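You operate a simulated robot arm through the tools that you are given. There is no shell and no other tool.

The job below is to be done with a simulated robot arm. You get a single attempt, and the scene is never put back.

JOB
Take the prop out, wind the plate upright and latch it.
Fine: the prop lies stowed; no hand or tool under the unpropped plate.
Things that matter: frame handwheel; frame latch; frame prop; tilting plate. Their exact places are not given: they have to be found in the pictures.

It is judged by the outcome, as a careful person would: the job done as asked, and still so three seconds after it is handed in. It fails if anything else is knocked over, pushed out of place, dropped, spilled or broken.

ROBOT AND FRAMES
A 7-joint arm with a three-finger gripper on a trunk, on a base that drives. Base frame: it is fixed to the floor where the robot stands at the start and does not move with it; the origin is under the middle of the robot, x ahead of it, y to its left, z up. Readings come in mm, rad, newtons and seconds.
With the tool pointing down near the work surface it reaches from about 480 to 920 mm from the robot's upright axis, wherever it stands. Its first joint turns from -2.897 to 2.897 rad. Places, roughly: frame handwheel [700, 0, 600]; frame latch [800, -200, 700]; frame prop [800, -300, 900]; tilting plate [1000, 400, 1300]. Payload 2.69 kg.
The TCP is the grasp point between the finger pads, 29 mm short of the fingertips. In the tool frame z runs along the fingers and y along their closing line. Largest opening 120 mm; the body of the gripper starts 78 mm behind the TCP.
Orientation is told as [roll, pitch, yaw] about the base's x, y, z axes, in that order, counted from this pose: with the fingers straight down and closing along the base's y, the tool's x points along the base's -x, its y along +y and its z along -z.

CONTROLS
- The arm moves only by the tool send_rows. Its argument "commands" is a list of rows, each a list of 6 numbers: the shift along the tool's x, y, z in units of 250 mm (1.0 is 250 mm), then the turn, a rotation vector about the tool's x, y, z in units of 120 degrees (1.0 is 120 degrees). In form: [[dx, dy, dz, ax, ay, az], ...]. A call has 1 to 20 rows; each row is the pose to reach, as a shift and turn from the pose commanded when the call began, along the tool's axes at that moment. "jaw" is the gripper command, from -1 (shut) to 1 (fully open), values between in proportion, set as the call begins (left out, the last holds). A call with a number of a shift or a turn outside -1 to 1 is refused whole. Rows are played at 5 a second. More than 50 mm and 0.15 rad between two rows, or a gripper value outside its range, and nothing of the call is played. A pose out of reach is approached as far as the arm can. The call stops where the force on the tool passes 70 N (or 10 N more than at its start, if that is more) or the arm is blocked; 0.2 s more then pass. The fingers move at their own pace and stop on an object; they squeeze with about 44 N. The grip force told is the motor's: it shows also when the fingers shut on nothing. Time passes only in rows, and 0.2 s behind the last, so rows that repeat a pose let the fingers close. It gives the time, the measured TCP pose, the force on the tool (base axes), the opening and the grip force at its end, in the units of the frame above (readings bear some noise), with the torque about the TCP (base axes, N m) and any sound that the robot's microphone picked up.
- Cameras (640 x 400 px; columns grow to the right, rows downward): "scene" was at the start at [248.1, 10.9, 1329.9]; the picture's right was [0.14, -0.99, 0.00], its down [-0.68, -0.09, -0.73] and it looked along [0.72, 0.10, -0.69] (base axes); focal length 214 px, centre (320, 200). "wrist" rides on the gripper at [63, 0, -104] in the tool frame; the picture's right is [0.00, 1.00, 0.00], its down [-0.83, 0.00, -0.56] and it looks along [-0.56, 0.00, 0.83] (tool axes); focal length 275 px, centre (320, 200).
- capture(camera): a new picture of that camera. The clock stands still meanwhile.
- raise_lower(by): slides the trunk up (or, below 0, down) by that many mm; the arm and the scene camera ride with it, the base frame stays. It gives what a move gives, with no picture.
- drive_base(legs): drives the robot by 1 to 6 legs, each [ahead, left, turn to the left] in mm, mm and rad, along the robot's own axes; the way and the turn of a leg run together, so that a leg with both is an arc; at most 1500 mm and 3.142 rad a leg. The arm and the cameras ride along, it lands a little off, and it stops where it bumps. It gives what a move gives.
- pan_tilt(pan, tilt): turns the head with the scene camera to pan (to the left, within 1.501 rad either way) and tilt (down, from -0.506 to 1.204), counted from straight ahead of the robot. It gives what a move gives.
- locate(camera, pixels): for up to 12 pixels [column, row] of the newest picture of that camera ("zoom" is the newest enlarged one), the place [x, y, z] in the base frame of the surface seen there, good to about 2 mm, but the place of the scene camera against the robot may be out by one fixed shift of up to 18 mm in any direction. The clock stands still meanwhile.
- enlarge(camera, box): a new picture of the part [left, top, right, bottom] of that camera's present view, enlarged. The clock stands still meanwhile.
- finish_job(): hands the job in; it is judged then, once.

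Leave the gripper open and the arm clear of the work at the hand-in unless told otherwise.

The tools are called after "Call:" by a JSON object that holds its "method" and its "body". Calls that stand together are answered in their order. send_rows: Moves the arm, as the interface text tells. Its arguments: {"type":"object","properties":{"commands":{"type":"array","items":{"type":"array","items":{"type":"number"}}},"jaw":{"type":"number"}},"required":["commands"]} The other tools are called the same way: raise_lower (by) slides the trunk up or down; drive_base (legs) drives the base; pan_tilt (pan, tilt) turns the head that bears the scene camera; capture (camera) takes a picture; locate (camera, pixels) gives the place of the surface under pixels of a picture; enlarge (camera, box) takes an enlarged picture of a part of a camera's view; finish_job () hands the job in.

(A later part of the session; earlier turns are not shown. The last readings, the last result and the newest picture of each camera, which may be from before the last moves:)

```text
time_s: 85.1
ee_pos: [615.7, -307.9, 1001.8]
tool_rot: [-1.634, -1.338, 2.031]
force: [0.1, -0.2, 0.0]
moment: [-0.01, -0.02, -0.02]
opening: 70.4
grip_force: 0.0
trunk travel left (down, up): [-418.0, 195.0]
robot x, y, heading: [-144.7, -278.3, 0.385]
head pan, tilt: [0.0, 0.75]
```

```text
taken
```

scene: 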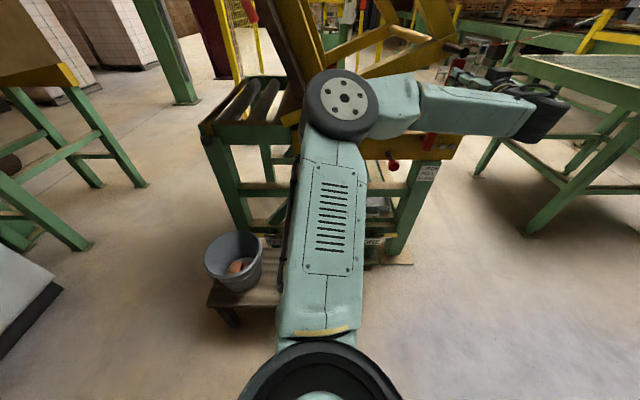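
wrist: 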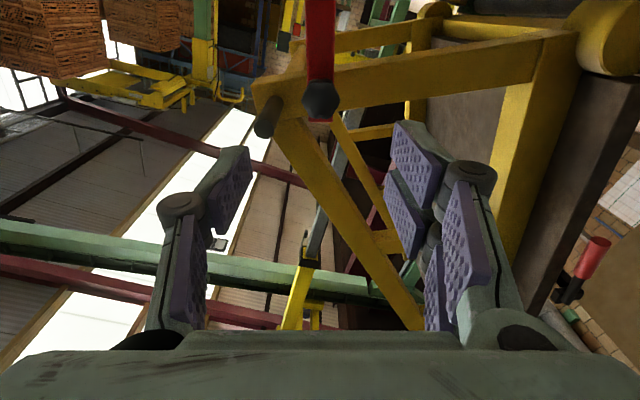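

To inspect the prop's foot, I lower the trunk by 300 mm so that the up-looking wrist camera faces it (hand stays ~85 mm clear of the latch).

Call:
{"method": "raise_lower", "body": {"by": -300}}

Call:
{"method": "capture", "body": {"camera": "wrist"}}

Call:
{"method": "enlarge", "body": {"camera": "wrist", "box": [200, 80, 440, 260]}}

Call:
{"method": "capture", "body": {"camera": "scene"}}

```text
time_s: 88.1
ee_pos: [614.4, -309.1, 701.5]
tool_rot: [-1.63, -1.338, 2.032]
force: [0.6, -0.4, -0.2]
moment: [0.01, -0.05, 0.03]
opening: 70.3
grip_force: 0.1
trunk travel left (down, up): [-118.0, 495.0]
robot x, y, heading: [-148.8, -280.2, 0.394]
head pan, tilt: [0.0, 0.75]
```

```text
taken
```

wrist: 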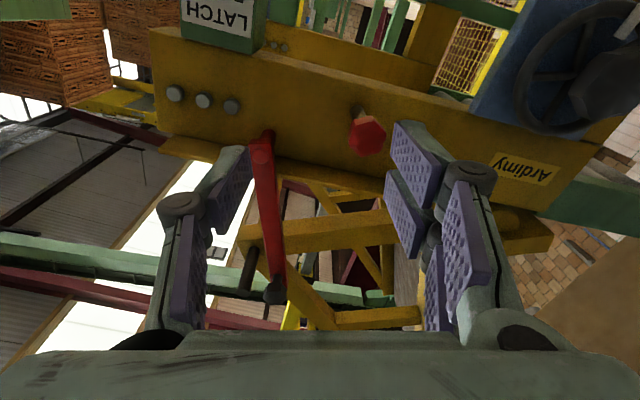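

```text
2.22 times, centred on (320, 170) of wrist
```

zoom: 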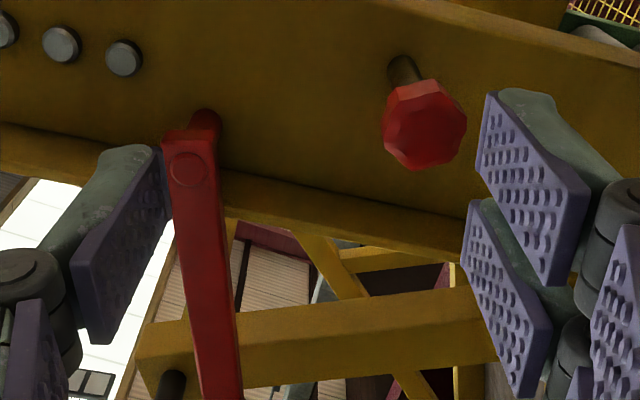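

```text
taken
```

scene: 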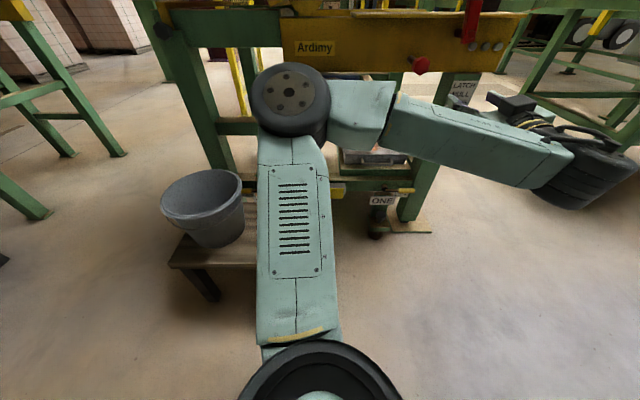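

The prop foot is a plain round hinge on a stub. The pin must be raised with the wheel before the prop can swing right. Now I bring the hand left toward the wheel, staying back ~100 mm.

Call:
{"method": "send_rows", "body": {"commands": [[-0.002, 0.15, 0, 0, 0, 0], [-0.004, 0.3, 0, 0, 0, 0], [-0.006, 0.45, 0, 0, 0, 0], [-0.008, 0.6, 0, 0, 0, 0], [-0.01, 0.75, 0, 0, 0, 0], [-0.012, 0.9, 0, 0, 0, 0], [-0.013, 1.0, 0, 0, 0, 0]], "jaw": 1}}

Call:
{"method": "capture", "body": {"camera": "wrist"}}

Call:
{"method": "capture", "body": {"camera": "scene"}}

```text
time_s: 89.7
ee_pos: [531.2, -81.7, 652.6]
tool_rot: [-1.627, -1.34, 2.027]
force: [0.0, 0.3, 0.8]
moment: [-0.02, 0.01, 0.0]
opening: 119.8
grip_force: 0.1
out of reach, approached as far as the arm can: row 7
trunk travel left (down, up): [-118.0, 495.0]
robot x, y, heading: [-141.9, -282.0, 0.394]
head pan, tilt: [0.0, 0.75]
```

```text
taken
```

wrist: 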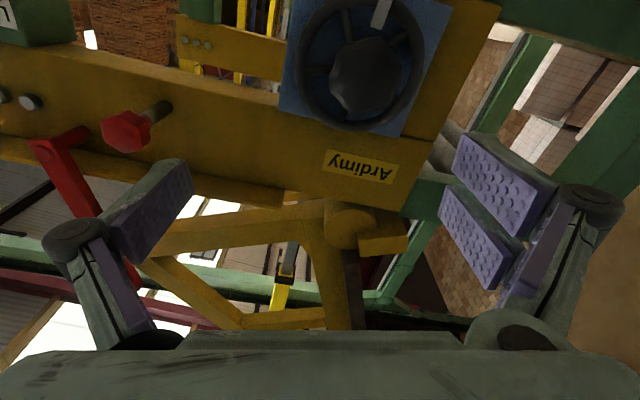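

```text
taken
```

scene: 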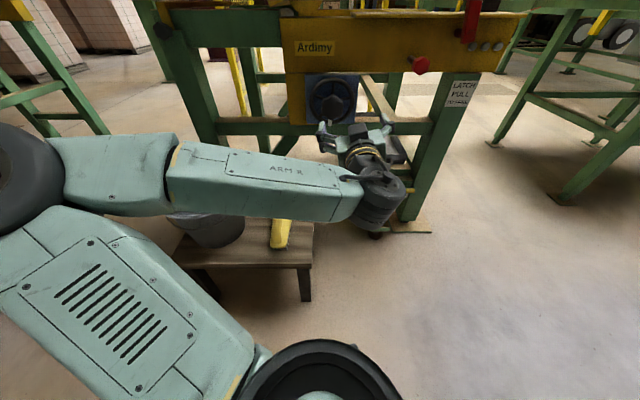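

Good view of the wheel. I measure the hub knob and wheel.

Call:
{"method": "enlarge", "body": {"camera": "wrist", "box": [270, 0, 470, 150]}}

Call:
{"method": "locate", "body": {"camera": "wrist", "pixels": [[365, 80], [333, 80], [402, 72], [366, 42], [366, 112], [350, 60], [385, 95], [300, 70], [425, 60], [382, 10], [355, 128], [318, 45]]}}

```text
2.67 times, centred on (370, 75) of wrist
```

zoom: 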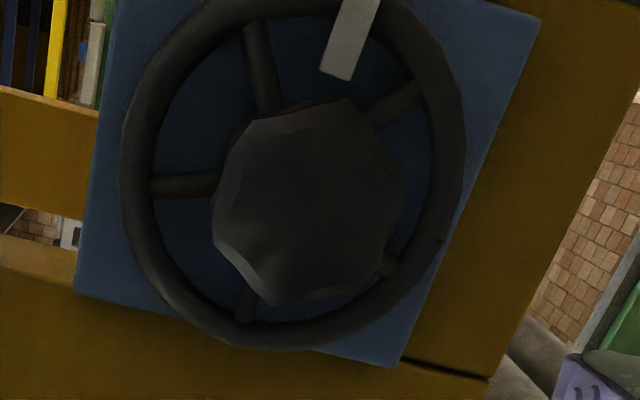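

```text
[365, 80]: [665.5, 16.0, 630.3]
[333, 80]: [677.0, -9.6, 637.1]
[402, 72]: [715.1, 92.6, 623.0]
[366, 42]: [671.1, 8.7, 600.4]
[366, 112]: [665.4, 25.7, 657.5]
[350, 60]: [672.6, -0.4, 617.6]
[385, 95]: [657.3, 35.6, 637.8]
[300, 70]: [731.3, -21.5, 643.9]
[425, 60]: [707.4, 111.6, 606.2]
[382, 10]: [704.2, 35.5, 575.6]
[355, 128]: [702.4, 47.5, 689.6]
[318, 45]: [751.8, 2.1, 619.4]
```

Hub knob centre is about s=243, z=630 (x 666, y 14), ~60 mm wide. I shift the base 80 mm left to give the arm room.

Call:
{"method": "drive_base", "body": {"legs": [[0, 80, 0]]}}

```text
time_s: 91.0
ee_pos: [501.2, -7.2, 653.4]
tool_rot: [-1.625, -1.338, 2.023]
force: [0.0, -0.3, 0.5]
moment: [0.02, 0.01, -0.04]
opening: 119.8
grip_force: 0.0
trunk travel left (down, up): [-118.0, 495.0]
robot x, y, heading: [-174.9, -203.3, 0.393]
head pan, tilt: [0.0, 0.75]
```

Align with the hub and come 80 mm forward, jaws at ~81 mm.

Call:
{"method": "send_rows", "body": {"commands": [[0.044, -0.049, 0.08, 0, 0, 0], [0.088, -0.098, 0.16, 0, 0, 0], [0.131, -0.147, 0.24, 0, 0, 0], [0.131, -0.147, 0.32, 0, 0, 0], [0.131, -0.147, 0.32, 0, 0, 0]], "jaw": 0.35}}

Call:
{"method": "capture", "body": {"camera": "wrist"}}

Call:
{"method": "capture", "body": {"camera": "scene"}}

```text
time_s: 92.2
ee_pos: [593.4, -14.2, 630.4]
tool_rot: [-1.628, -1.339, 2.027]
force: [0.2, -0.1, 0.5]
moment: [-0.02, 0.02, 0.0]
opening: 81.2
grip_force: 0.1
trunk travel left (down, up): [-118.0, 495.0]
robot x, y, heading: [-175.7, -205.6, 0.393]
head pan, tilt: [0.0, 0.75]
```

```text
taken
```

wrist: 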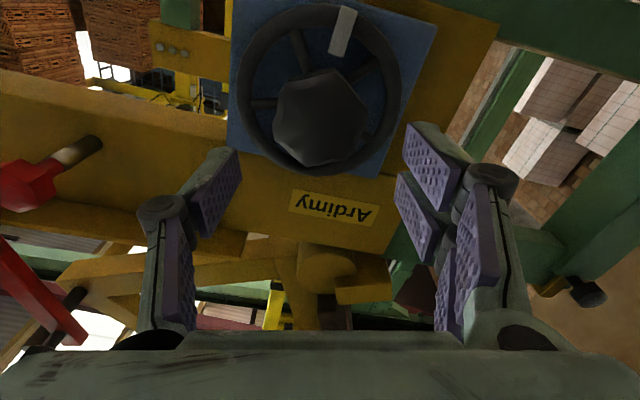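

```text
taken
```

scene: 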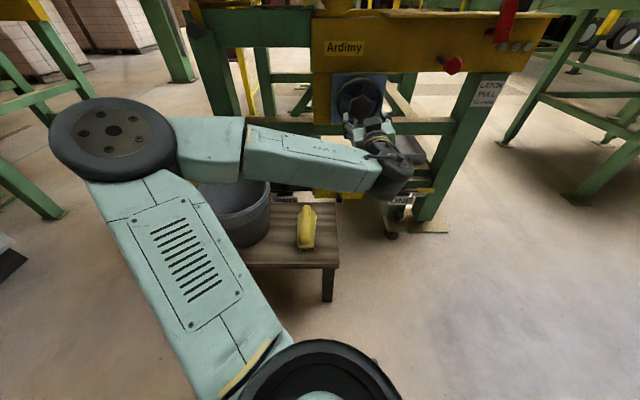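

Re-measure the hub knob from here.

Call:
{"method": "locate", "body": {"camera": "wrist", "pixels": [[320, 118], [276, 118], [364, 110], [320, 72], [322, 162], [245, 105], [396, 75], [315, 175], [300, 8], [340, 30], [300, 90], [345, 140]]}}

Call:
{"method": "enlarge", "body": {"camera": "wrist", "box": [220, 0, 440, 180]}}

```text
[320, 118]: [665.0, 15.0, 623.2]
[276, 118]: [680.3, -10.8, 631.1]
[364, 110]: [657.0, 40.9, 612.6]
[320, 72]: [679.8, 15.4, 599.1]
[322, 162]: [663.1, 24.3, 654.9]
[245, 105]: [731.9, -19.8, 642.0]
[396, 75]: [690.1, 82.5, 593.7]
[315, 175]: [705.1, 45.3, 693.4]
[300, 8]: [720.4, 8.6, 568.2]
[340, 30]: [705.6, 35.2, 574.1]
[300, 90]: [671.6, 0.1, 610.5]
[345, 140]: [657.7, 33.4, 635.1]
```

```text
2.22 times, centred on (330, 90) of wrist
```

zoom: 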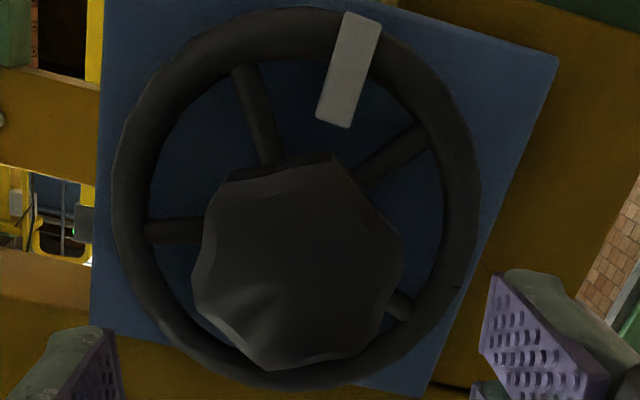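

Centred. I advance 76 mm over the hub knob and close.

Call:
{"method": "send_rows", "body": {"commands": [[0.005, -0.01, 0.1, 0, 0, 0], [0.006, -0.01, 0.2, 0, 0, 0], [0.006, -0.01, 0.26, 0, 0, 0], [0.006, -0.01, 0.304, 0, 0, 0], [0.006, -0.01, 0.304, 0, 0, 0]]}}

Call:
{"method": "send_rows", "body": {"commands": [[0, 0, 0, 0, 0, 0], [0, 0, 0, 0, 0, 0], [0, 0, 0, 0, 0, 0], [0, 0, 0, 0, 0, 0]], "jaw": -1}}

Call:
{"method": "capture", "body": {"camera": "wrist"}}

```text
time_s: 93.4
ee_pos: [664.4, 12.3, 629.2]
tool_rot: [-1.627, -1.338, 2.026]
force: [0.1, 0.1, -0.2]
moment: [-0.06, 0.0, 0.0]
opening: 80.8
grip_force: 0.0
trunk travel left (down, up): [-118.0, 495.0]
robot x, y, heading: [-176.2, -205.0, 0.388]
head pan, tilt: [0.0, 0.75]
```

```text
time_s: 94.4
ee_pos: [662.9, 12.8, 628.5]
tool_rot: [-1.624, -1.34, 2.026]
force: [-4.6, 3.3, -0.6]
moment: [0.03, 0.04, 0.28]
opening: 62.0
grip_force: 45.0
trunk travel left (down, up): [-118.0, 495.0]
robot x, y, heading: [-175.4, -207.1, 0.395]
head pan, tilt: [0.0, 0.75]
```

```text
taken
```

wrist: 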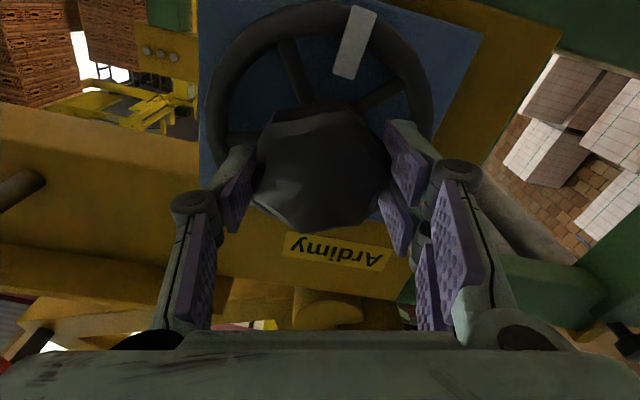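

Gripped at 62 mm. Before winding, I tilt the head up to have a baseline picture of the plate and pin.

Call:
{"method": "pan_tilt", "body": {"pan": -0.1, "tilt": 0.1}}

Call:
{"method": "capture", "body": {"camera": "scene"}}

```text
time_s: 95.4
ee_pos: [662.7, 13.8, 629.4]
tool_rot: [-1.626, -1.339, 2.024]
force: [-8.6, 4.6, -2.6]
moment: [0.03, 0.02, 0.22]
opening: 62.0
grip_force: 45.0
trunk travel left (down, up): [-118.0, 495.0]
robot x, y, heading: [-174.6, -203.1, 0.389]
head pan, tilt: [-0.099, 0.099]
```

```text
taken
```

scene: 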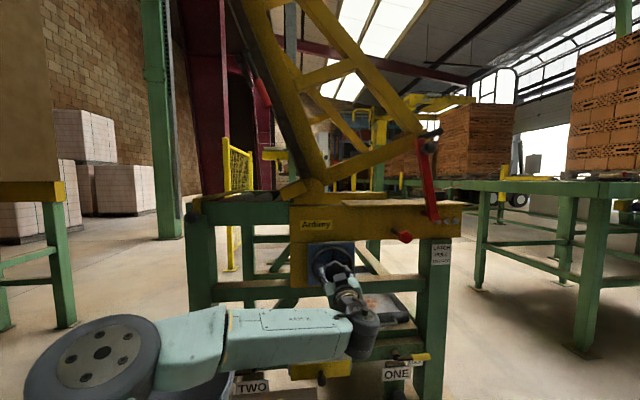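

An excellent frontal view. I take the pin's baseline and then try +30° (clockwise seen from me).

Call:
{"method": "enlarge", "body": {"camera": "scene", "box": [380, 90, 480, 240]}}

Call:
{"method": "locate", "body": {"camera": "scene", "pixels": [[438, 133], [430, 145], [432, 215], [429, 180], [403, 236], [270, 100], [355, 60], [420, 130]]}}

Call:
{"method": "send_rows", "body": {"commands": [[0, 0, 0, 0, 0, 0.04], [0, 0, 0, 0, 0, 0.08], [0, 0, 0, 0, 0, 0.12], [0, 0, 0, 0, 0, 0.16], [0, 0, 0, 0, 0, 0.2], [0, 0, 0, 0, 0, 0.25], [0, 0, 0, 0, 0, 0.25]]}}

Call:
{"method": "capture", "body": {"camera": "scene"}}

Call:
{"method": "locate", "body": {"camera": "scene", "pixels": [[438, 133], [270, 100], [355, 60], [420, 130]]}}

```text
2.67 times, centred on (430, 165) of scene
```

zoom: 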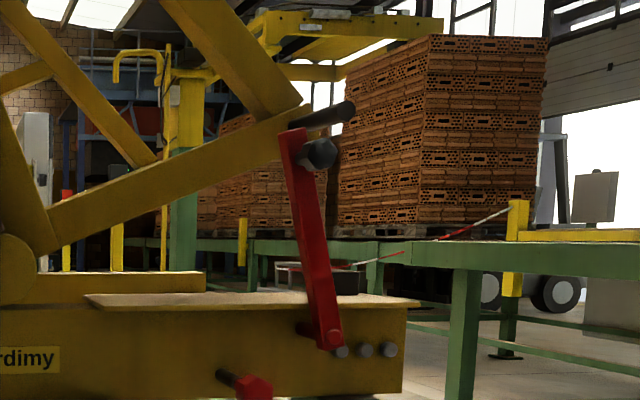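

```text
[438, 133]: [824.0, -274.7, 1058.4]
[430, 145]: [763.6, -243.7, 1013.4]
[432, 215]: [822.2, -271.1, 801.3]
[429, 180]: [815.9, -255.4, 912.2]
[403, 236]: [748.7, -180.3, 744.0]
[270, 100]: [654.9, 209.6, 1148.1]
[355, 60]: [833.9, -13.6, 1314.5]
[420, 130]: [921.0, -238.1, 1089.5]
```

```text
time_s: 97.0
ee_pos: [662.3, 14.3, 626.5]
tool_rot: [1.596, -1.278, -1.189]
force: [-9.0, 14.4, -16.9]
moment: [-1.03, -0.08, 0.05]
opening: 61.7
grip_force: 44.9
trunk travel left (down, up): [-118.0, 495.0]
robot x, y, heading: [-174.5, -207.9, 0.388]
head pan, tilt: [-0.099, 0.099]
```

```text
taken
```

scene: 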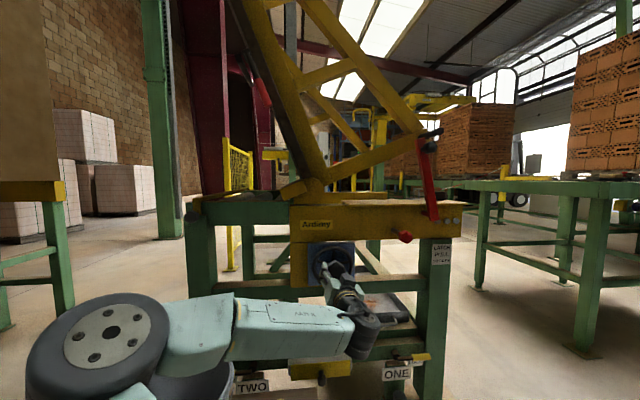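

```text
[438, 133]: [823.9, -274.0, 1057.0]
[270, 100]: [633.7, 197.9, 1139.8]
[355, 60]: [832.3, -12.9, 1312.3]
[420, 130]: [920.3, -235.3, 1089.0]
```

I compare the plate/pin in the same enlarged window, and check the elbow vs the bucket.

Call:
{"method": "enlarge", "body": {"camera": "scene", "box": [380, 90, 480, 240]}}

Call:
{"method": "locate", "body": {"camera": "scene", "pixels": [[110, 332], [60, 320], [150, 310], [195, 380], [210, 370], [280, 310]]}}

Call:
{"method": "capture", "body": {"camera": "wrist"}}

```text
2.67 times, centred on (430, 165) of scene
```

zoom: 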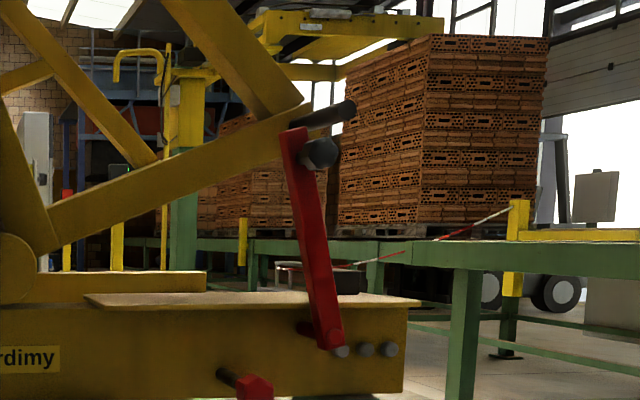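

```text
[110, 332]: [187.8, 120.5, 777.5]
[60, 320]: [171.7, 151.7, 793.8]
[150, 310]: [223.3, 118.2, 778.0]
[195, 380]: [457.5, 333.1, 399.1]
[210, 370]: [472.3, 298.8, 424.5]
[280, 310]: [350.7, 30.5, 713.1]
```

```text
taken
```

wrist: 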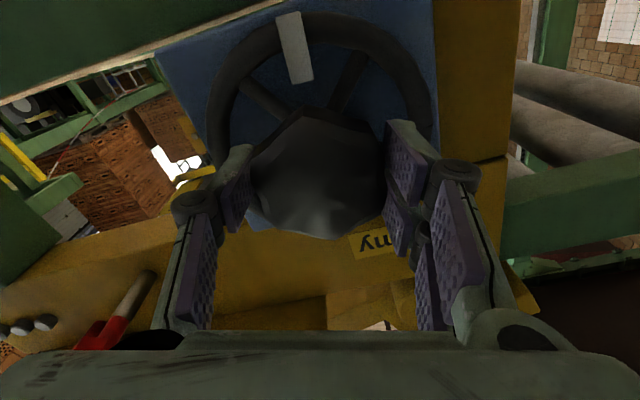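

The housing has a white index mark; the wheel turned a bit (some slip). I continue another +60° clockwise and compare.

Call:
{"method": "send_rows", "body": {"commands": [[0, 0, 0, 0, 0, 0.05], [0, 0, 0, 0, 0, 0.1], [0, 0, 0, 0, 0, 0.15], [0, 0, 0, 0, 0, 0.2], [0, 0, 0, 0, 0, 0.25], [0, 0, 0, 0, 0, 0.3], [0, 0, 0, 0, 0, 0.35], [0, 0, 0, 0, 0, 0.4], [0, 0, 0, 0, 0, 0.45], [0, 0, 0, 0, 0, 0.5], [0, 0, 0, 0, 0, 0.5]]}}

Call:
{"method": "capture", "body": {"camera": "wrist"}}

Call:
{"method": "capture", "body": {"camera": "scene"}}

Call:
{"method": "enlarge", "body": {"camera": "scene", "box": [380, 90, 480, 240]}}

```text
time_s: 99.4
ee_pos: [661.1, 15.6, 629.3]
tool_rot: [1.582, -0.232, -1.164]
force: [-28.8, 23.0, -8.2]
moment: [-1.1, -0.15, -0.13]
opening: 61.8
grip_force: 44.9
trunk travel left (down, up): [-118.0, 495.0]
robot x, y, heading: [-178.3, -203.4, 0.393]
head pan, tilt: [-0.099, 0.099]
```

```text
taken
```

wrist: 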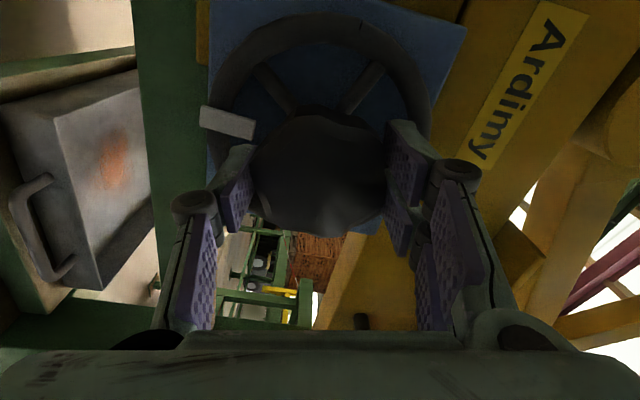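

```text
taken
```

scene: 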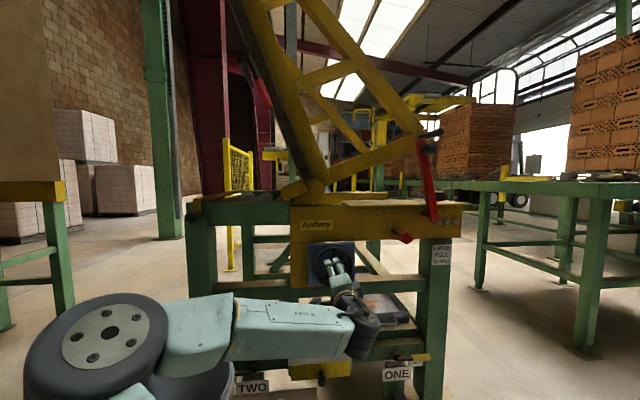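

```text
2.67 times, centred on (430, 165) of scene
```

zoom: 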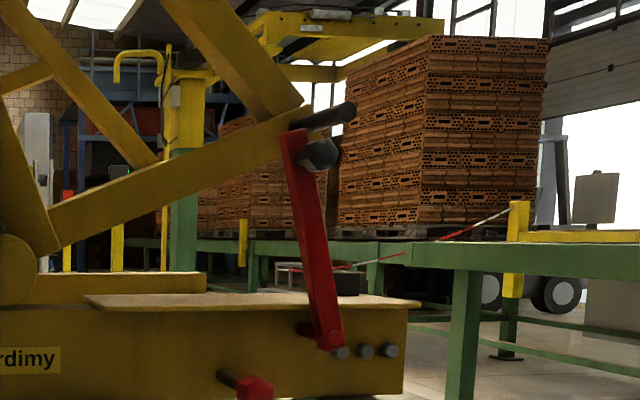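

The white mark (on the rim) stays put in space: the fingers slip around the hub, so the wheel didn't turn clockwise. I try the other way, -90°.

Call:
{"method": "send_rows", "body": {"commands": [[0, 0, 0, 0, 0, -0.05], [0, 0, 0, 0, 0, -0.1], [0, 0, 0, 0, 0, -0.15], [0, 0, 0, 0, 0, -0.2], [0, 0, 0, 0, 0, -0.25], [0, 0, 0, 0, 0, -0.3], [0, 0, 0, 0, 0, -0.35], [0, 0, 0, 0, 0, -0.4], [0, 0, 0, 0, 0, -0.45], [0, 0, 0, 0, 0, -0.5], [0, 0, 0, 0, 0, -0.55], [0, 0, 0, 0, 0, -0.6], [0, 0, 0, 0, 0, -0.65], [0, 0, 0, 0, 0, -0.7], [0, 0, 0, 0, 0, -0.75], [0, 0, 0, 0, 0, -0.75]]}}

Call:
{"method": "capture", "body": {"camera": "wrist"}}

Call:
{"method": "enlarge", "body": {"camera": "scene", "box": [380, 90, 480, 240]}}

```text
time_s: 102.8
ee_pos: [660.4, 12.9, 629.5]
tool_rot: [-1.626, -1.334, 2.027]
force: [-4.2, 15.0, 11.0]
moment: [0.01, -0.33, 0.29]
opening: 62.8
grip_force: 44.9
trunk travel left (down, up): [-118.0, 495.0]
robot x, y, heading: [-175.6, -205.8, 0.393]
head pan, tilt: [-0.099, 0.099]
```

```text
taken
```

wrist: 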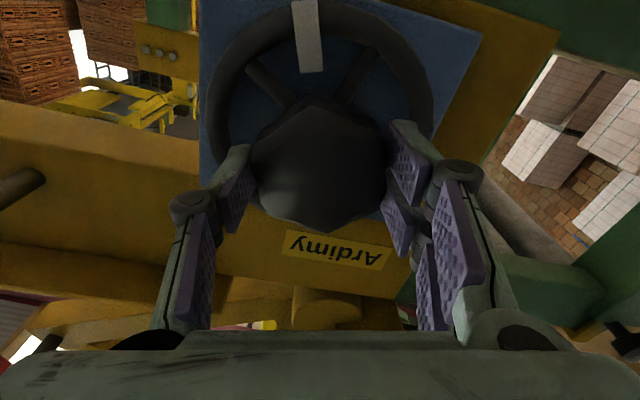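

```text
2.67 times, centred on (430, 165) of scene
```

zoom: 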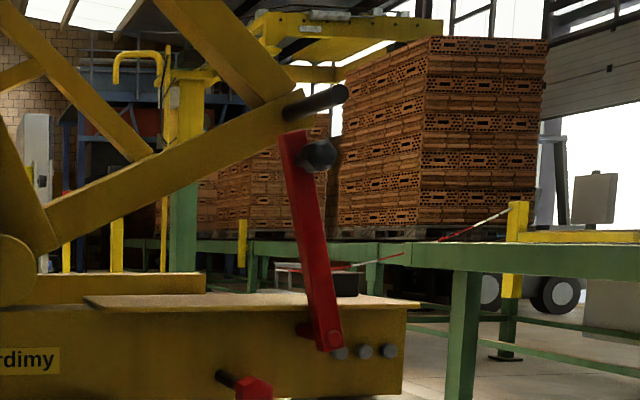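

Counter-clockwise works: the wheel turned and the pin rose by ~18 mm (worm holds). That should clear the prop for swinging right. I open the jaws and check that the plate stays.

Call:
{"method": "send_rows", "body": {"commands": [[0, 0, 0, 0, 0, 0], [0, 0, 0, 0, 0, 0], [0, 0, 0, 0, 0, 0], [0, 0, -0.12, 0, 0, 0], [0, 0, -0.24, 0, 0, 0], [0, 0, -0.36, 0, 0, 0], [0, 0, -0.48, 0, 0, 0]], "jaw": 0.4}}

Call:
{"method": "capture", "body": {"camera": "scene"}}

Call:
{"method": "enlarge", "body": {"camera": "scene", "box": [380, 90, 480, 240]}}

Call:
{"method": "locate", "body": {"camera": "zoom", "pixels": [[342, 95], [316, 155], [330, 335], [342, 110], [345, 100]]}}

Call:
{"method": "capture", "body": {"camera": "wrist"}}

```text
time_s: 104.4
ee_pos: [552.5, -35.3, 630.2]
tool_rot: [-1.626, -1.338, 2.026]
force: [-1.0, 0.1, -0.3]
moment: [0.02, 0.03, 0.02]
opening: 84.1
grip_force: 0.0
trunk travel left (down, up): [-118.0, 495.0]
robot x, y, heading: [-177.1, -207.7, 0.4]
head pan, tilt: [-0.099, 0.099]
```

```text
taken
```

scene: 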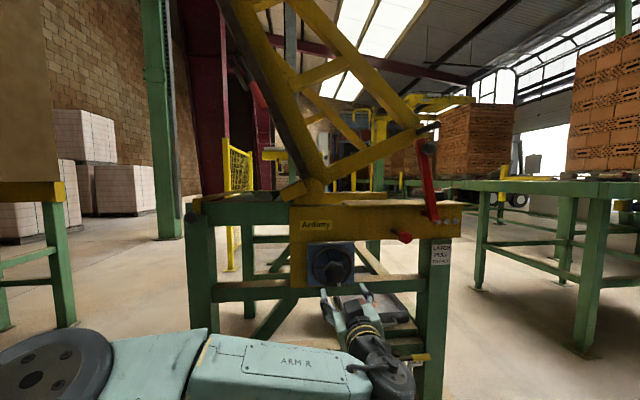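

```text
2.67 times, centred on (430, 165) of scene
```

zoom: 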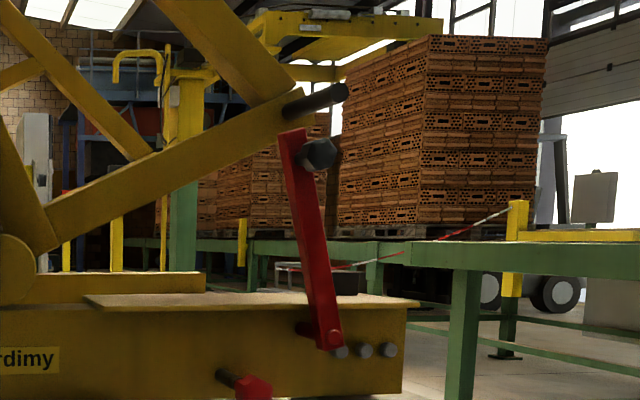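

```text
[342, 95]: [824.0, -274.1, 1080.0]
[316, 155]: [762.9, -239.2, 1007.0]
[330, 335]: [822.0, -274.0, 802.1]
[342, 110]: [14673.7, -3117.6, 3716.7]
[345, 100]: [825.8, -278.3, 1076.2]
```

```text
taken
```

wrist: 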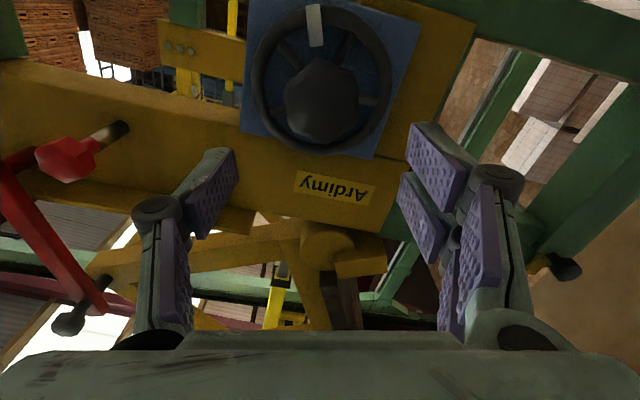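

The pin is now at z≈1078 (+20 mm) and stays. Now back to the prop: I drive the base 306 mm right and raise the trunk 300 mm, hand retracted.

Call:
{"method": "drive_base", "body": {"legs": [[0, -306, 0]]}}

Call:
{"method": "raise_lower", "body": {"by": 300}}

Call:
{"method": "capture", "body": {"camera": "wrist"}}

Call:
{"method": "capture", "body": {"camera": "scene"}}

```text
time_s: 107.4
ee_pos: [669.4, -318.2, 630.5]
tool_rot: [-1.626, -1.338, 2.03]
force: [1.0, 0.0, 0.4]
moment: [-0.01, 0.0, -0.03]
opening: 84.2
grip_force: 0.2
trunk travel left (down, up): [-118.0, 495.0]
robot x, y, heading: [-52.7, -490.6, 0.396]
head pan, tilt: [-0.099, 0.099]
```

```text
time_s: 110.4
ee_pos: [669.5, -317.2, 930.4]
tool_rot: [-1.628, -1.338, 2.029]
force: [0.2, -1.2, -0.2]
moment: [-0.03, -0.02, 0.01]
opening: 84.1
grip_force: 0.0
trunk travel left (down, up): [-418.0, 195.0]
robot x, y, heading: [-60.4, -492.6, 0.393]
head pan, tilt: [-0.099, 0.099]
```

```text
taken
```

wrist: 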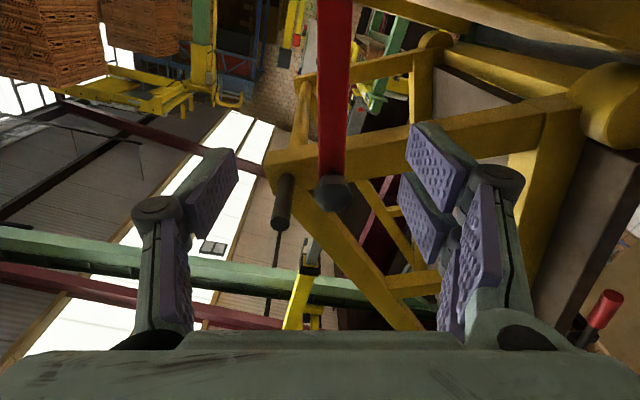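

```text
taken
```

scene: 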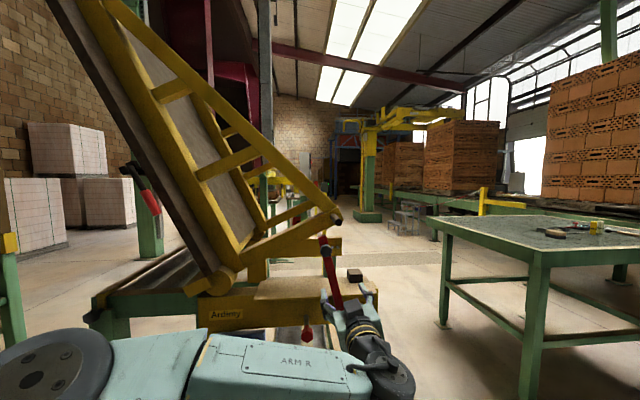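

Aligning with the prop knob again (s≈515, z≈1005).

Call:
{"method": "send_rows", "body": {"commands": [[-0.08, 0.018, 0, 0, 0, 0], [-0.16, 0.035, 0, 0, 0, 0], [-0.24, 0.053, 0, 0, 0, 0], [-0.321, 0.07, 0, 0, 0, 0], [-0.321, 0.07, 0, 0, 0, 0]], "jaw": 0.17}}

Call:
{"method": "capture", "body": {"camera": "wrist"}}

Call:
{"method": "locate", "body": {"camera": "wrist", "pixels": [[320, 108], [304, 108], [336, 108], [320, 92], [320, 125], [320, 60]]}}

```text
time_s: 111.6
ee_pos: [655.0, -285.3, 1005.6]
tool_rot: [-1.627, -1.338, 2.028]
force: [-0.9, 0.1, 0.1]
moment: [0.01, -0.01, -0.02]
opening: 70.3
grip_force: 0.0
trunk travel left (down, up): [-418.0, 195.0]
robot x, y, heading: [-60.2, -490.2, 0.393]
head pan, tilt: [-0.099, 0.099]
```

```text
taken
```

wrist: 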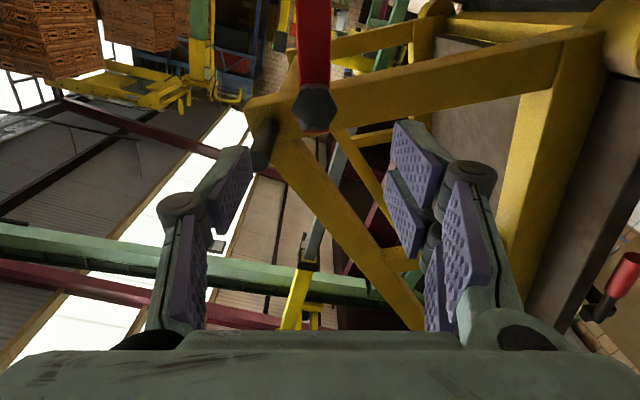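

```text
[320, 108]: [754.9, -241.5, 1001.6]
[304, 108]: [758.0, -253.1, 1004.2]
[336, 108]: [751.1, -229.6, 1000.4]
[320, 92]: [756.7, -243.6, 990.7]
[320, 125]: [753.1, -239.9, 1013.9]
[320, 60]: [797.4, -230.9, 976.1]
```

Advance and grip the knob.

Call:
{"method": "send_rows", "body": {"commands": [[0.02, -0.006, 0.15, 0, 0, 0], [0.02, -0.006, 0.3, 0, 0, 0], [0.02, -0.006, 0.38, 0, 0, 0], [0.02, -0.006, 0.44, 0, 0, 0], [0.02, -0.006, 0.44, 0, 0, 0]]}}

Call:
{"method": "send_rows", "body": {"commands": [[0, 0, 0, 0, 0, 0], [0, 0, 0, 0, 0, 0], [0, 0, 0, 0, 0, 0], [0, 0, 0, 0, 0, 0]], "jaw": -1}}

```text
time_s: 112.8
ee_pos: [757.3, -244.9, 1002.6]
tool_rot: [-1.627, -1.337, 2.032]
force: [0.4, 1.1, -0.1]
moment: [0.0, -0.01, 0.0]
opening: 70.3
grip_force: 0.0
trunk travel left (down, up): [-418.0, 195.0]
robot x, y, heading: [-54.5, -491.8, 0.399]
head pan, tilt: [-0.099, 0.099]
```

```text
time_s: 113.8
ee_pos: [758.0, -245.7, 1001.2]
tool_rot: [-1.627, -1.339, 2.028]
force: [1.3, 0.0, 0.1]
moment: [-0.15, -0.18, -0.11]
opening: 32.6
grip_force: 31.6
trunk travel left (down, up): [-418.0, 195.0]
robot x, y, heading: [-57.9, -492.3, 0.395]
head pan, tilt: [-0.099, 0.099]
```

Gripped with no residual force. Swing right in 3° steps, through upright to 11° right.

Call:
{"method": "send_rows", "body": {"commands": [[0.0016, -0.044, 0, 0, 0, 0.025], [0.0052, -0.088, 0, 0, 0, 0.05], [0.0108, -0.1316, 0, 0, 0, 0.075], [0.0196, -0.1748, 0, 0, 0, 0.1], [0.03, -0.2176, 0, 0, 0, 0.125], [0.0424, -0.26, 0, 0, 0, 0.15], [0.0576, -0.3016, 0, 0, 0, 0.175], [0.0744, -0.342, 0, 0, 0, 0.2]]}}

Call:
{"method": "capture", "body": {"camera": "wrist"}}

Call:
{"method": "capture", "body": {"camera": "scene"}}

```text
time_s: 115.5
ee_pos: [779.5, -293.9, 1008.3]
tool_rot: [1.734, -1.44, -1.28]
force: [-30.9, 6.2, 7.3]
moment: [0.28, 0.01, -0.5]
opening: 33.3
grip_force: 45.1
trunk travel left (down, up): [-418.0, 195.0]
robot x, y, heading: [-58.7, -491.3, 0.402]
head pan, tilt: [-0.099, 0.099]
stopped in row 8: the force on the tool passed its limit at 74 N (the readings are from after the stop); the commanded pose is now the measured one
```

```text
taken
```

wrist: 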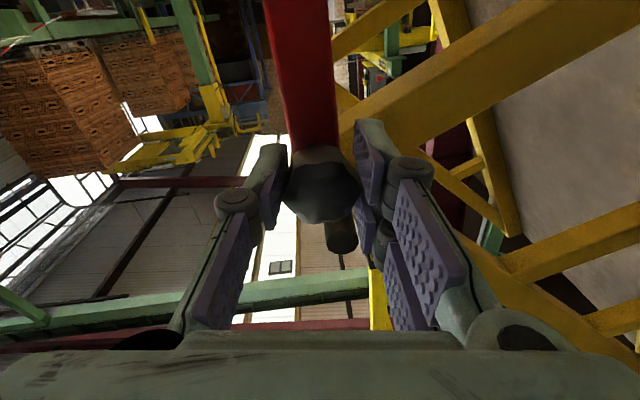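

```text
taken
```

scene: 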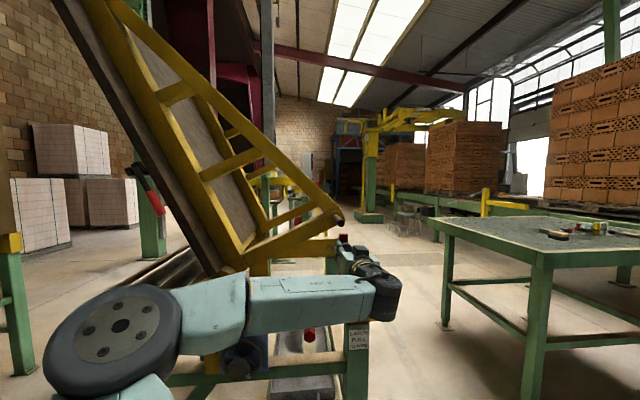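

Same right-hand limit even with the pin raised, so that is the hinge's own end. Maybe the left "stop" was the truss member (now raised ~16 mm there). I swing left again and see whether it passes 14° now.

Call:
{"method": "send_rows", "body": {"commands": [[0.0076, 0.0508, 0, 0, 0, -0.029], [0.0196, 0.1088, 0, 0, 0, -0.0625], [0.0364, 0.1656, 0, 0, 0, -0.0958], [0.0508, 0.2076, 0, 0, 0, -0.1208], [0.062, 0.2352, 0, 0, 0, -0.1375], [0.074, 0.262, 0, 0, 0, -0.1542], [0.0872, 0.2892, 0, 0, 0, -0.1708], [0.1008, 0.3152, 0, 0, 0, -0.1875]]}}

Call:
{"method": "capture", "body": {"camera": "wrist"}}

Call:
{"method": "capture", "body": {"camera": "scene"}}

```text
time_s: 117.3
ee_pos: [748.7, -219.6, 990.7]
tool_rot: [-1.64, -1.303, 2.085]
force: [26.9, 23.0, 28.2]
moment: [0.14, -0.07, -1.09]
opening: 33.0
grip_force: 44.9
trunk travel left (down, up): [-418.0, 195.0]
robot x, y, heading: [-59.6, -493.5, 0.4]
head pan, tilt: [-0.099, 0.099]
```

```text
taken
```

wrist: 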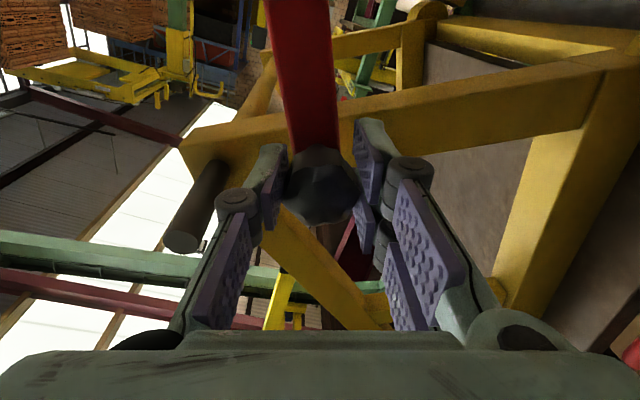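

```text
taken
```

scene: 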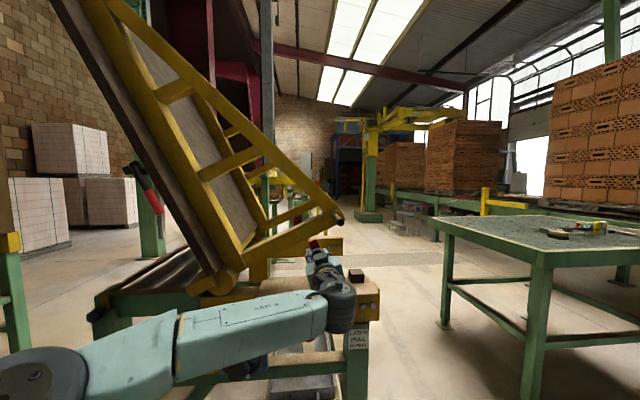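

It now passes 14°: it's at ~21° left and moving. Continue the arc to 45°.

Call:
{"method": "send_rows", "body": {"commands": [[0.0052, 0.0396, 0, 0, 0, -0.0225], [0.0128, 0.0832, 0, 0, 0, -0.0475], [0.0228, 0.1264, 0, 0, 0, -0.0725], [0.0352, 0.1688, 0, 0, 0, -0.0975], [0.05, 0.2112, 0, 0, 0, -0.1225], [0.0668, 0.2524, 0, 0, 0, -0.1475], [0.0856, 0.2924, 0, 0, 0, -0.1725], [0.1064, 0.3316, 0, 0, 0, -0.1975]]}}

Call:
{"method": "capture", "body": {"camera": "wrist"}}

```text
time_s: 119.1
ee_pos: [722.3, -160.3, 947.8]
tool_rot: [-1.593, -0.943, 2.036]
force: [29.0, 30.7, 15.7]
moment: [0.35, -0.45, -0.95]
opening: 32.7
grip_force: 45.3
out of reach, approached as far as the arm can: row 8
trunk travel left (down, up): [-418.0, 195.0]
robot x, y, heading: [-60.2, -494.9, 0.402]
head pan, tilt: [-0.099, 0.099]
```

```text
taken
```

wrist: 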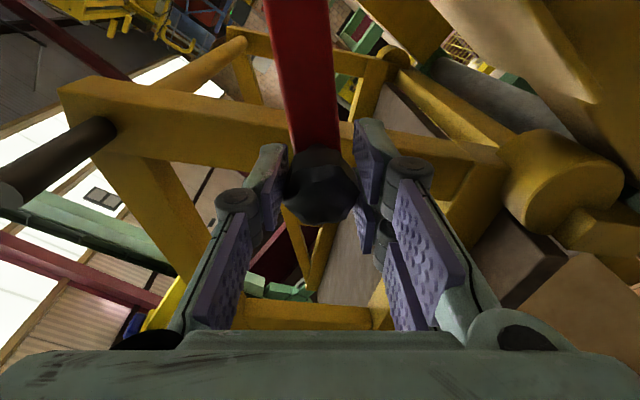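

The prop is now at ~43° left; the arm is at its leftward limit. I open the jaws a little (the lower-left finger stays under the knob) to see whether the prop stays put by friction.

Call:
{"method": "send_rows", "body": {"commands": [[0, 0, 0, 0, 0, 0], [0, 0, 0, 0, 0, 0], [0, 0, 0, 0, 0, 0]], "jaw": 0.0}}

Call:
{"method": "capture", "body": {"camera": "wrist"}}

```text
time_s: 119.9
ee_pos: [722.2, -164.9, 948.0]
tool_rot: [-1.595, -0.945, 2.031]
force: [-0.4, -1.1, -0.3]
moment: [-0.01, 0.03, 0.01]
opening: 59.9
grip_force: 0.1
trunk travel left (down, up): [-418.0, 195.0]
robot x, y, heading: [-59.3, -489.2, 0.401]
head pan, tilt: [-0.099, 0.099]
```

```text
taken
```

wrist: 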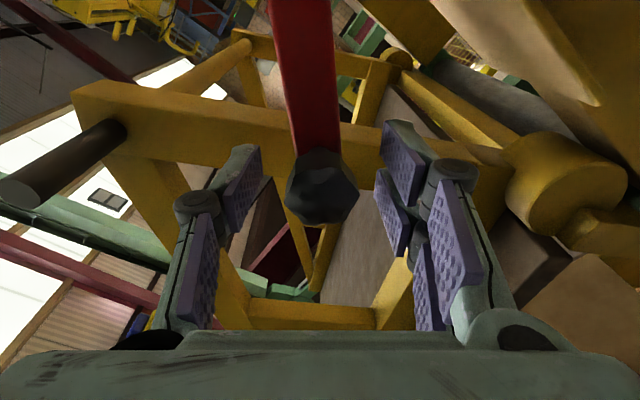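

It stays by friction. I retract, drive 200 mm left and lower the trunk 120 mm for the remaining part of the swing.

Call:
{"method": "send_rows", "body": {"commands": [[0, 0, -0.12, 0, 0, 0], [0, 0, -0.24, 0, 0, 0], [0, 0, -0.36, 0, 0, 0], [0, 0, -0.44, 0, 0, 0]], "jaw": 0.17}}

Call:
{"method": "drive_base", "body": {"legs": [[0, 200, 0]]}}

Call:
{"method": "raise_lower", "body": {"by": -120}}

Call:
{"method": "capture", "body": {"camera": "scene"}}

```text
time_s: 120.9
ee_pos: [624.4, -211.4, 946.8]
tool_rot: [-1.594, -0.945, 2.032]
force: [-0.3, 0.5, 0.2]
moment: [0.01, 0.0, -0.01]
opening: 70.3
grip_force: 0.2
trunk travel left (down, up): [-418.0, 195.0]
robot x, y, heading: [-57.8, -488.9, 0.395]
head pan, tilt: [-0.099, 0.099]
```

```text
time_s: 123.0
ee_pos: [547.3, -29.1, 945.9]
tool_rot: [-1.594, -0.946, 2.034]
force: [0.5, 0.3, -0.1]
moment: [0.0, 0.0, -0.03]
opening: 70.2
grip_force: 0.1
trunk travel left (down, up): [-418.0, 195.0]
robot x, y, heading: [-132.8, -307.0, 0.399]
head pan, tilt: [-0.099, 0.099]
```

```text
time_s: 124.5
ee_pos: [546.0, -30.5, 826.8]
tool_rot: [-1.595, -0.946, 2.035]
force: [-0.3, 0.3, -0.3]
moment: [-0.02, -0.03, 0.02]
opening: 70.2
grip_force: 0.0
trunk travel left (down, up): [-298.0, 315.0]
robot x, y, heading: [-136.5, -313.3, 0.406]
head pan, tilt: [-0.099, 0.099]
```

```text
taken
```

scene: 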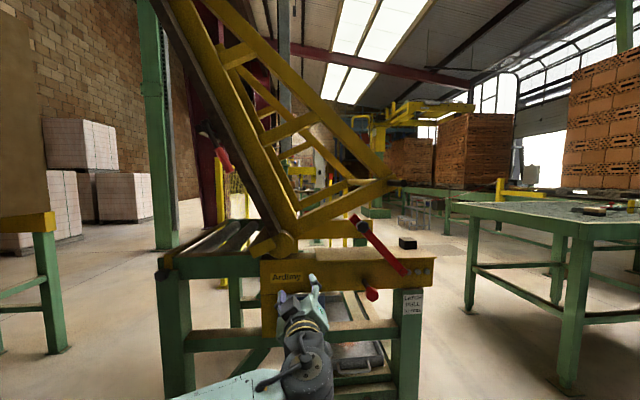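

The prop stands at ~43° (visible at (355,218)–(405,270)). I move the hand right/up to line up with its knob.

Call:
{"method": "send_rows", "body": {"commands": [[0.009, -0.15, 0, 0, 0, 0], [0.018, -0.3, 0, 0, 0, 0], [0.027, -0.45, 0, 0, 0, 0], [0.036, -0.6, 0, 0, 0, 0], [0.045, -0.75, 0, 0, 0, 0], [0.055, -0.897, 0, 0, 0, 0], [0.055, -0.897, 0, 0, 0, 0]]}}

Call:
{"method": "capture", "body": {"camera": "wrist"}}

```text
time_s: 126.1
ee_pos: [626.0, -204.4, 945.1]
tool_rot: [-1.592, -0.946, 2.038]
force: [-0.2, -0.6, 0.6]
moment: [0.03, -0.02, 0.01]
opening: 70.2
grip_force: 0.0
trunk travel left (down, up): [-298.0, 315.0]
robot x, y, heading: [-139.4, -311.3, 0.404]
head pan, tilt: [-0.099, 0.099]
```

```text
taken
```

wrist: 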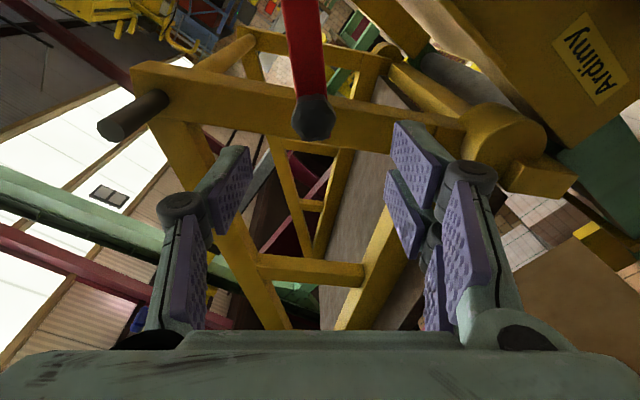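

Call:
{"method": "locate", "body": {"camera": "wrist", "pixels": [[314, 118], [298, 118], [331, 116], [314, 103], [314, 135], [308, 60], [305, 20]]}}

```text
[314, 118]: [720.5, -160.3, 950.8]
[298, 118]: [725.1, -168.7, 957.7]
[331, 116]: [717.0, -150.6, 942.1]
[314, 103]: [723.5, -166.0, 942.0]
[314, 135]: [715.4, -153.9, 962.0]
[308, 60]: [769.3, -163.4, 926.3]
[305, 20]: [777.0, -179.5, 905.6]
```

Knob centre ≈ (720,-160,951). I correct the small yaw error and advance 105 mm, then grip.

Call:
{"method": "send_rows", "body": {"commands": [[-0.017, -0.0176, 0.12, 0.0217, 0.0157, 0], [-0.017, -0.0176, 0.24, 0.0217, 0.0157, 0], [-0.017, -0.0176, 0.34, 0.0217, 0.0157, 0], [-0.017, -0.0176, 0.42, 0.0217, 0.0157, 0], [-0.017, -0.0176, 0.42, 0.0217, 0.0157, 0]]}}

Call:
{"method": "send_rows", "body": {"commands": [[0, 0, 0, 0, 0, 0], [0, 0, 0, 0, 0, 0], [0, 0, 0, 0, 0, 0], [0, 0, 0, 0, 0, 0]], "jaw": -1}}

Call:
{"method": "capture", "body": {"camera": "wrist"}}

```text
time_s: 127.3
ee_pos: [720.4, -158.0, 953.2]
tool_rot: [-1.593, -0.946, 1.978]
force: [0.8, -0.2, 0.4]
moment: [-0.01, -0.01, 0.01]
opening: 70.3
grip_force: 0.0
trunk travel left (down, up): [-298.0, 315.0]
robot x, y, heading: [-138.4, -310.0, 0.406]
head pan, tilt: [-0.099, 0.099]
```

```text
time_s: 128.3
ee_pos: [720.9, -157.9, 952.3]
tool_rot: [-1.592, -0.946, 1.977]
force: [-1.6, -0.4, -1.3]
moment: [-0.04, 0.02, -0.03]
opening: 32.4
grip_force: 30.8
trunk travel left (down, up): [-298.0, 315.0]
robot x, y, heading: [-131.7, -312.3, 0.409]
head pan, tilt: [-0.099, 0.099]
```

```text
taken
```

wrist: 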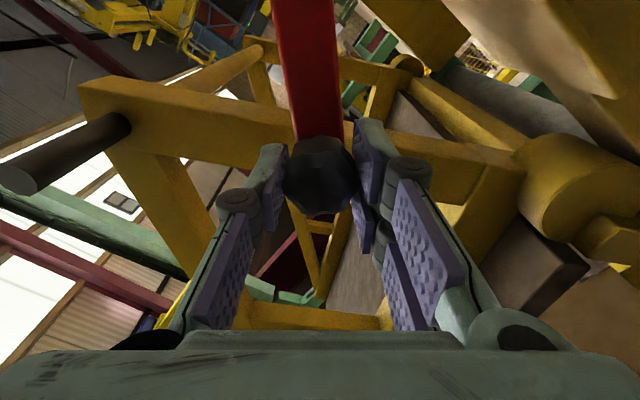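

Gripped cleanly. Continue the arc to 70°.

Call:
{"method": "send_rows", "body": {"commands": [[0.0072, 0.0468, 0, 0, 0, -0.0267], [0.0196, 0.1044, 0, 0, 0, -0.06], [0.0364, 0.1612, 0, 0, 0, -0.0933], [0.0564, 0.2168, 0, 0, 0, -0.1267], [0.0804, 0.2708, 0, 0, 0, -0.16], [0.1084, 0.3224, 0, 0, 0, -0.1933], [0.14, 0.3728, 0, 0, 0, -0.2267]]}}

Call:
{"method": "capture", "body": {"camera": "scene"}}

```text
time_s: 129.9
ee_pos: [700.0, -108.6, 873.1]
tool_rot: [-1.589, -0.472, 1.967]
force: [-39.4, -10.6, 0.7]
moment: [-0.14, 0.27, 0.22]
opening: 32.4
grip_force: 45.0
trunk travel left (down, up): [-298.0, 315.0]
robot x, y, heading: [-137.9, -313.8, 0.405]
head pan, tilt: [-0.099, 0.099]
```

```text
taken
```

scene: 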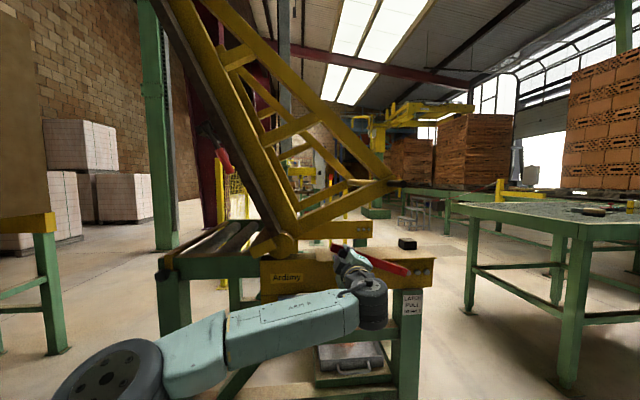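

At ~69°. I continue with a slight ease outward, toward horizontal, expecting a stop at the stowed position.

Call:
{"method": "send_rows", "body": {"commands": [[0.0084, 0.0588, -0.02, 0, 0, -0.0333], [0.0208, 0.116, -0.02, 0, 0, -0.0667], [0.0372, 0.1728, -0.02, 0, 0, -0.1], [0.0576, 0.2284, -0.02, 0, 0, -0.1333], [0.0812, 0.2824, -0.02, 0, 0, -0.1667], [0.1088, 0.3348, -0.02, 0, 0, -0.2]]}}

Call:
{"method": "capture", "body": {"camera": "wrist"}}

Call:
{"method": "capture", "body": {"camera": "scene"}}

```text
time_s: 131.3
ee_pos: [695.1, -94.4, 794.6]
tool_rot: [-1.606, -0.052, 1.963]
force: [16.5, -1.0, 40.4]
moment: [0.4, 0.46, 0.79]
opening: 32.1
grip_force: 45.1
trunk travel left (down, up): [-298.0, 315.0]
robot x, y, heading: [-130.0, -311.1, 0.407]
head pan, tilt: [-0.099, 0.099]
```

```text
taken
```

wrist: 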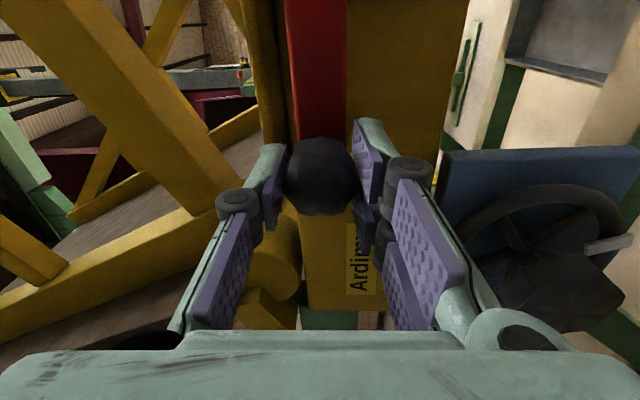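

```text
taken
```

scene: 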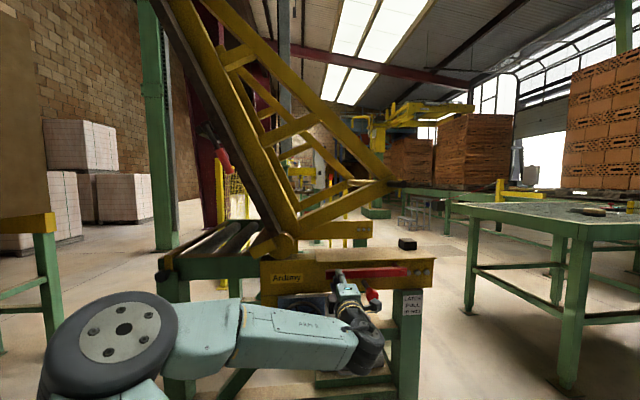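

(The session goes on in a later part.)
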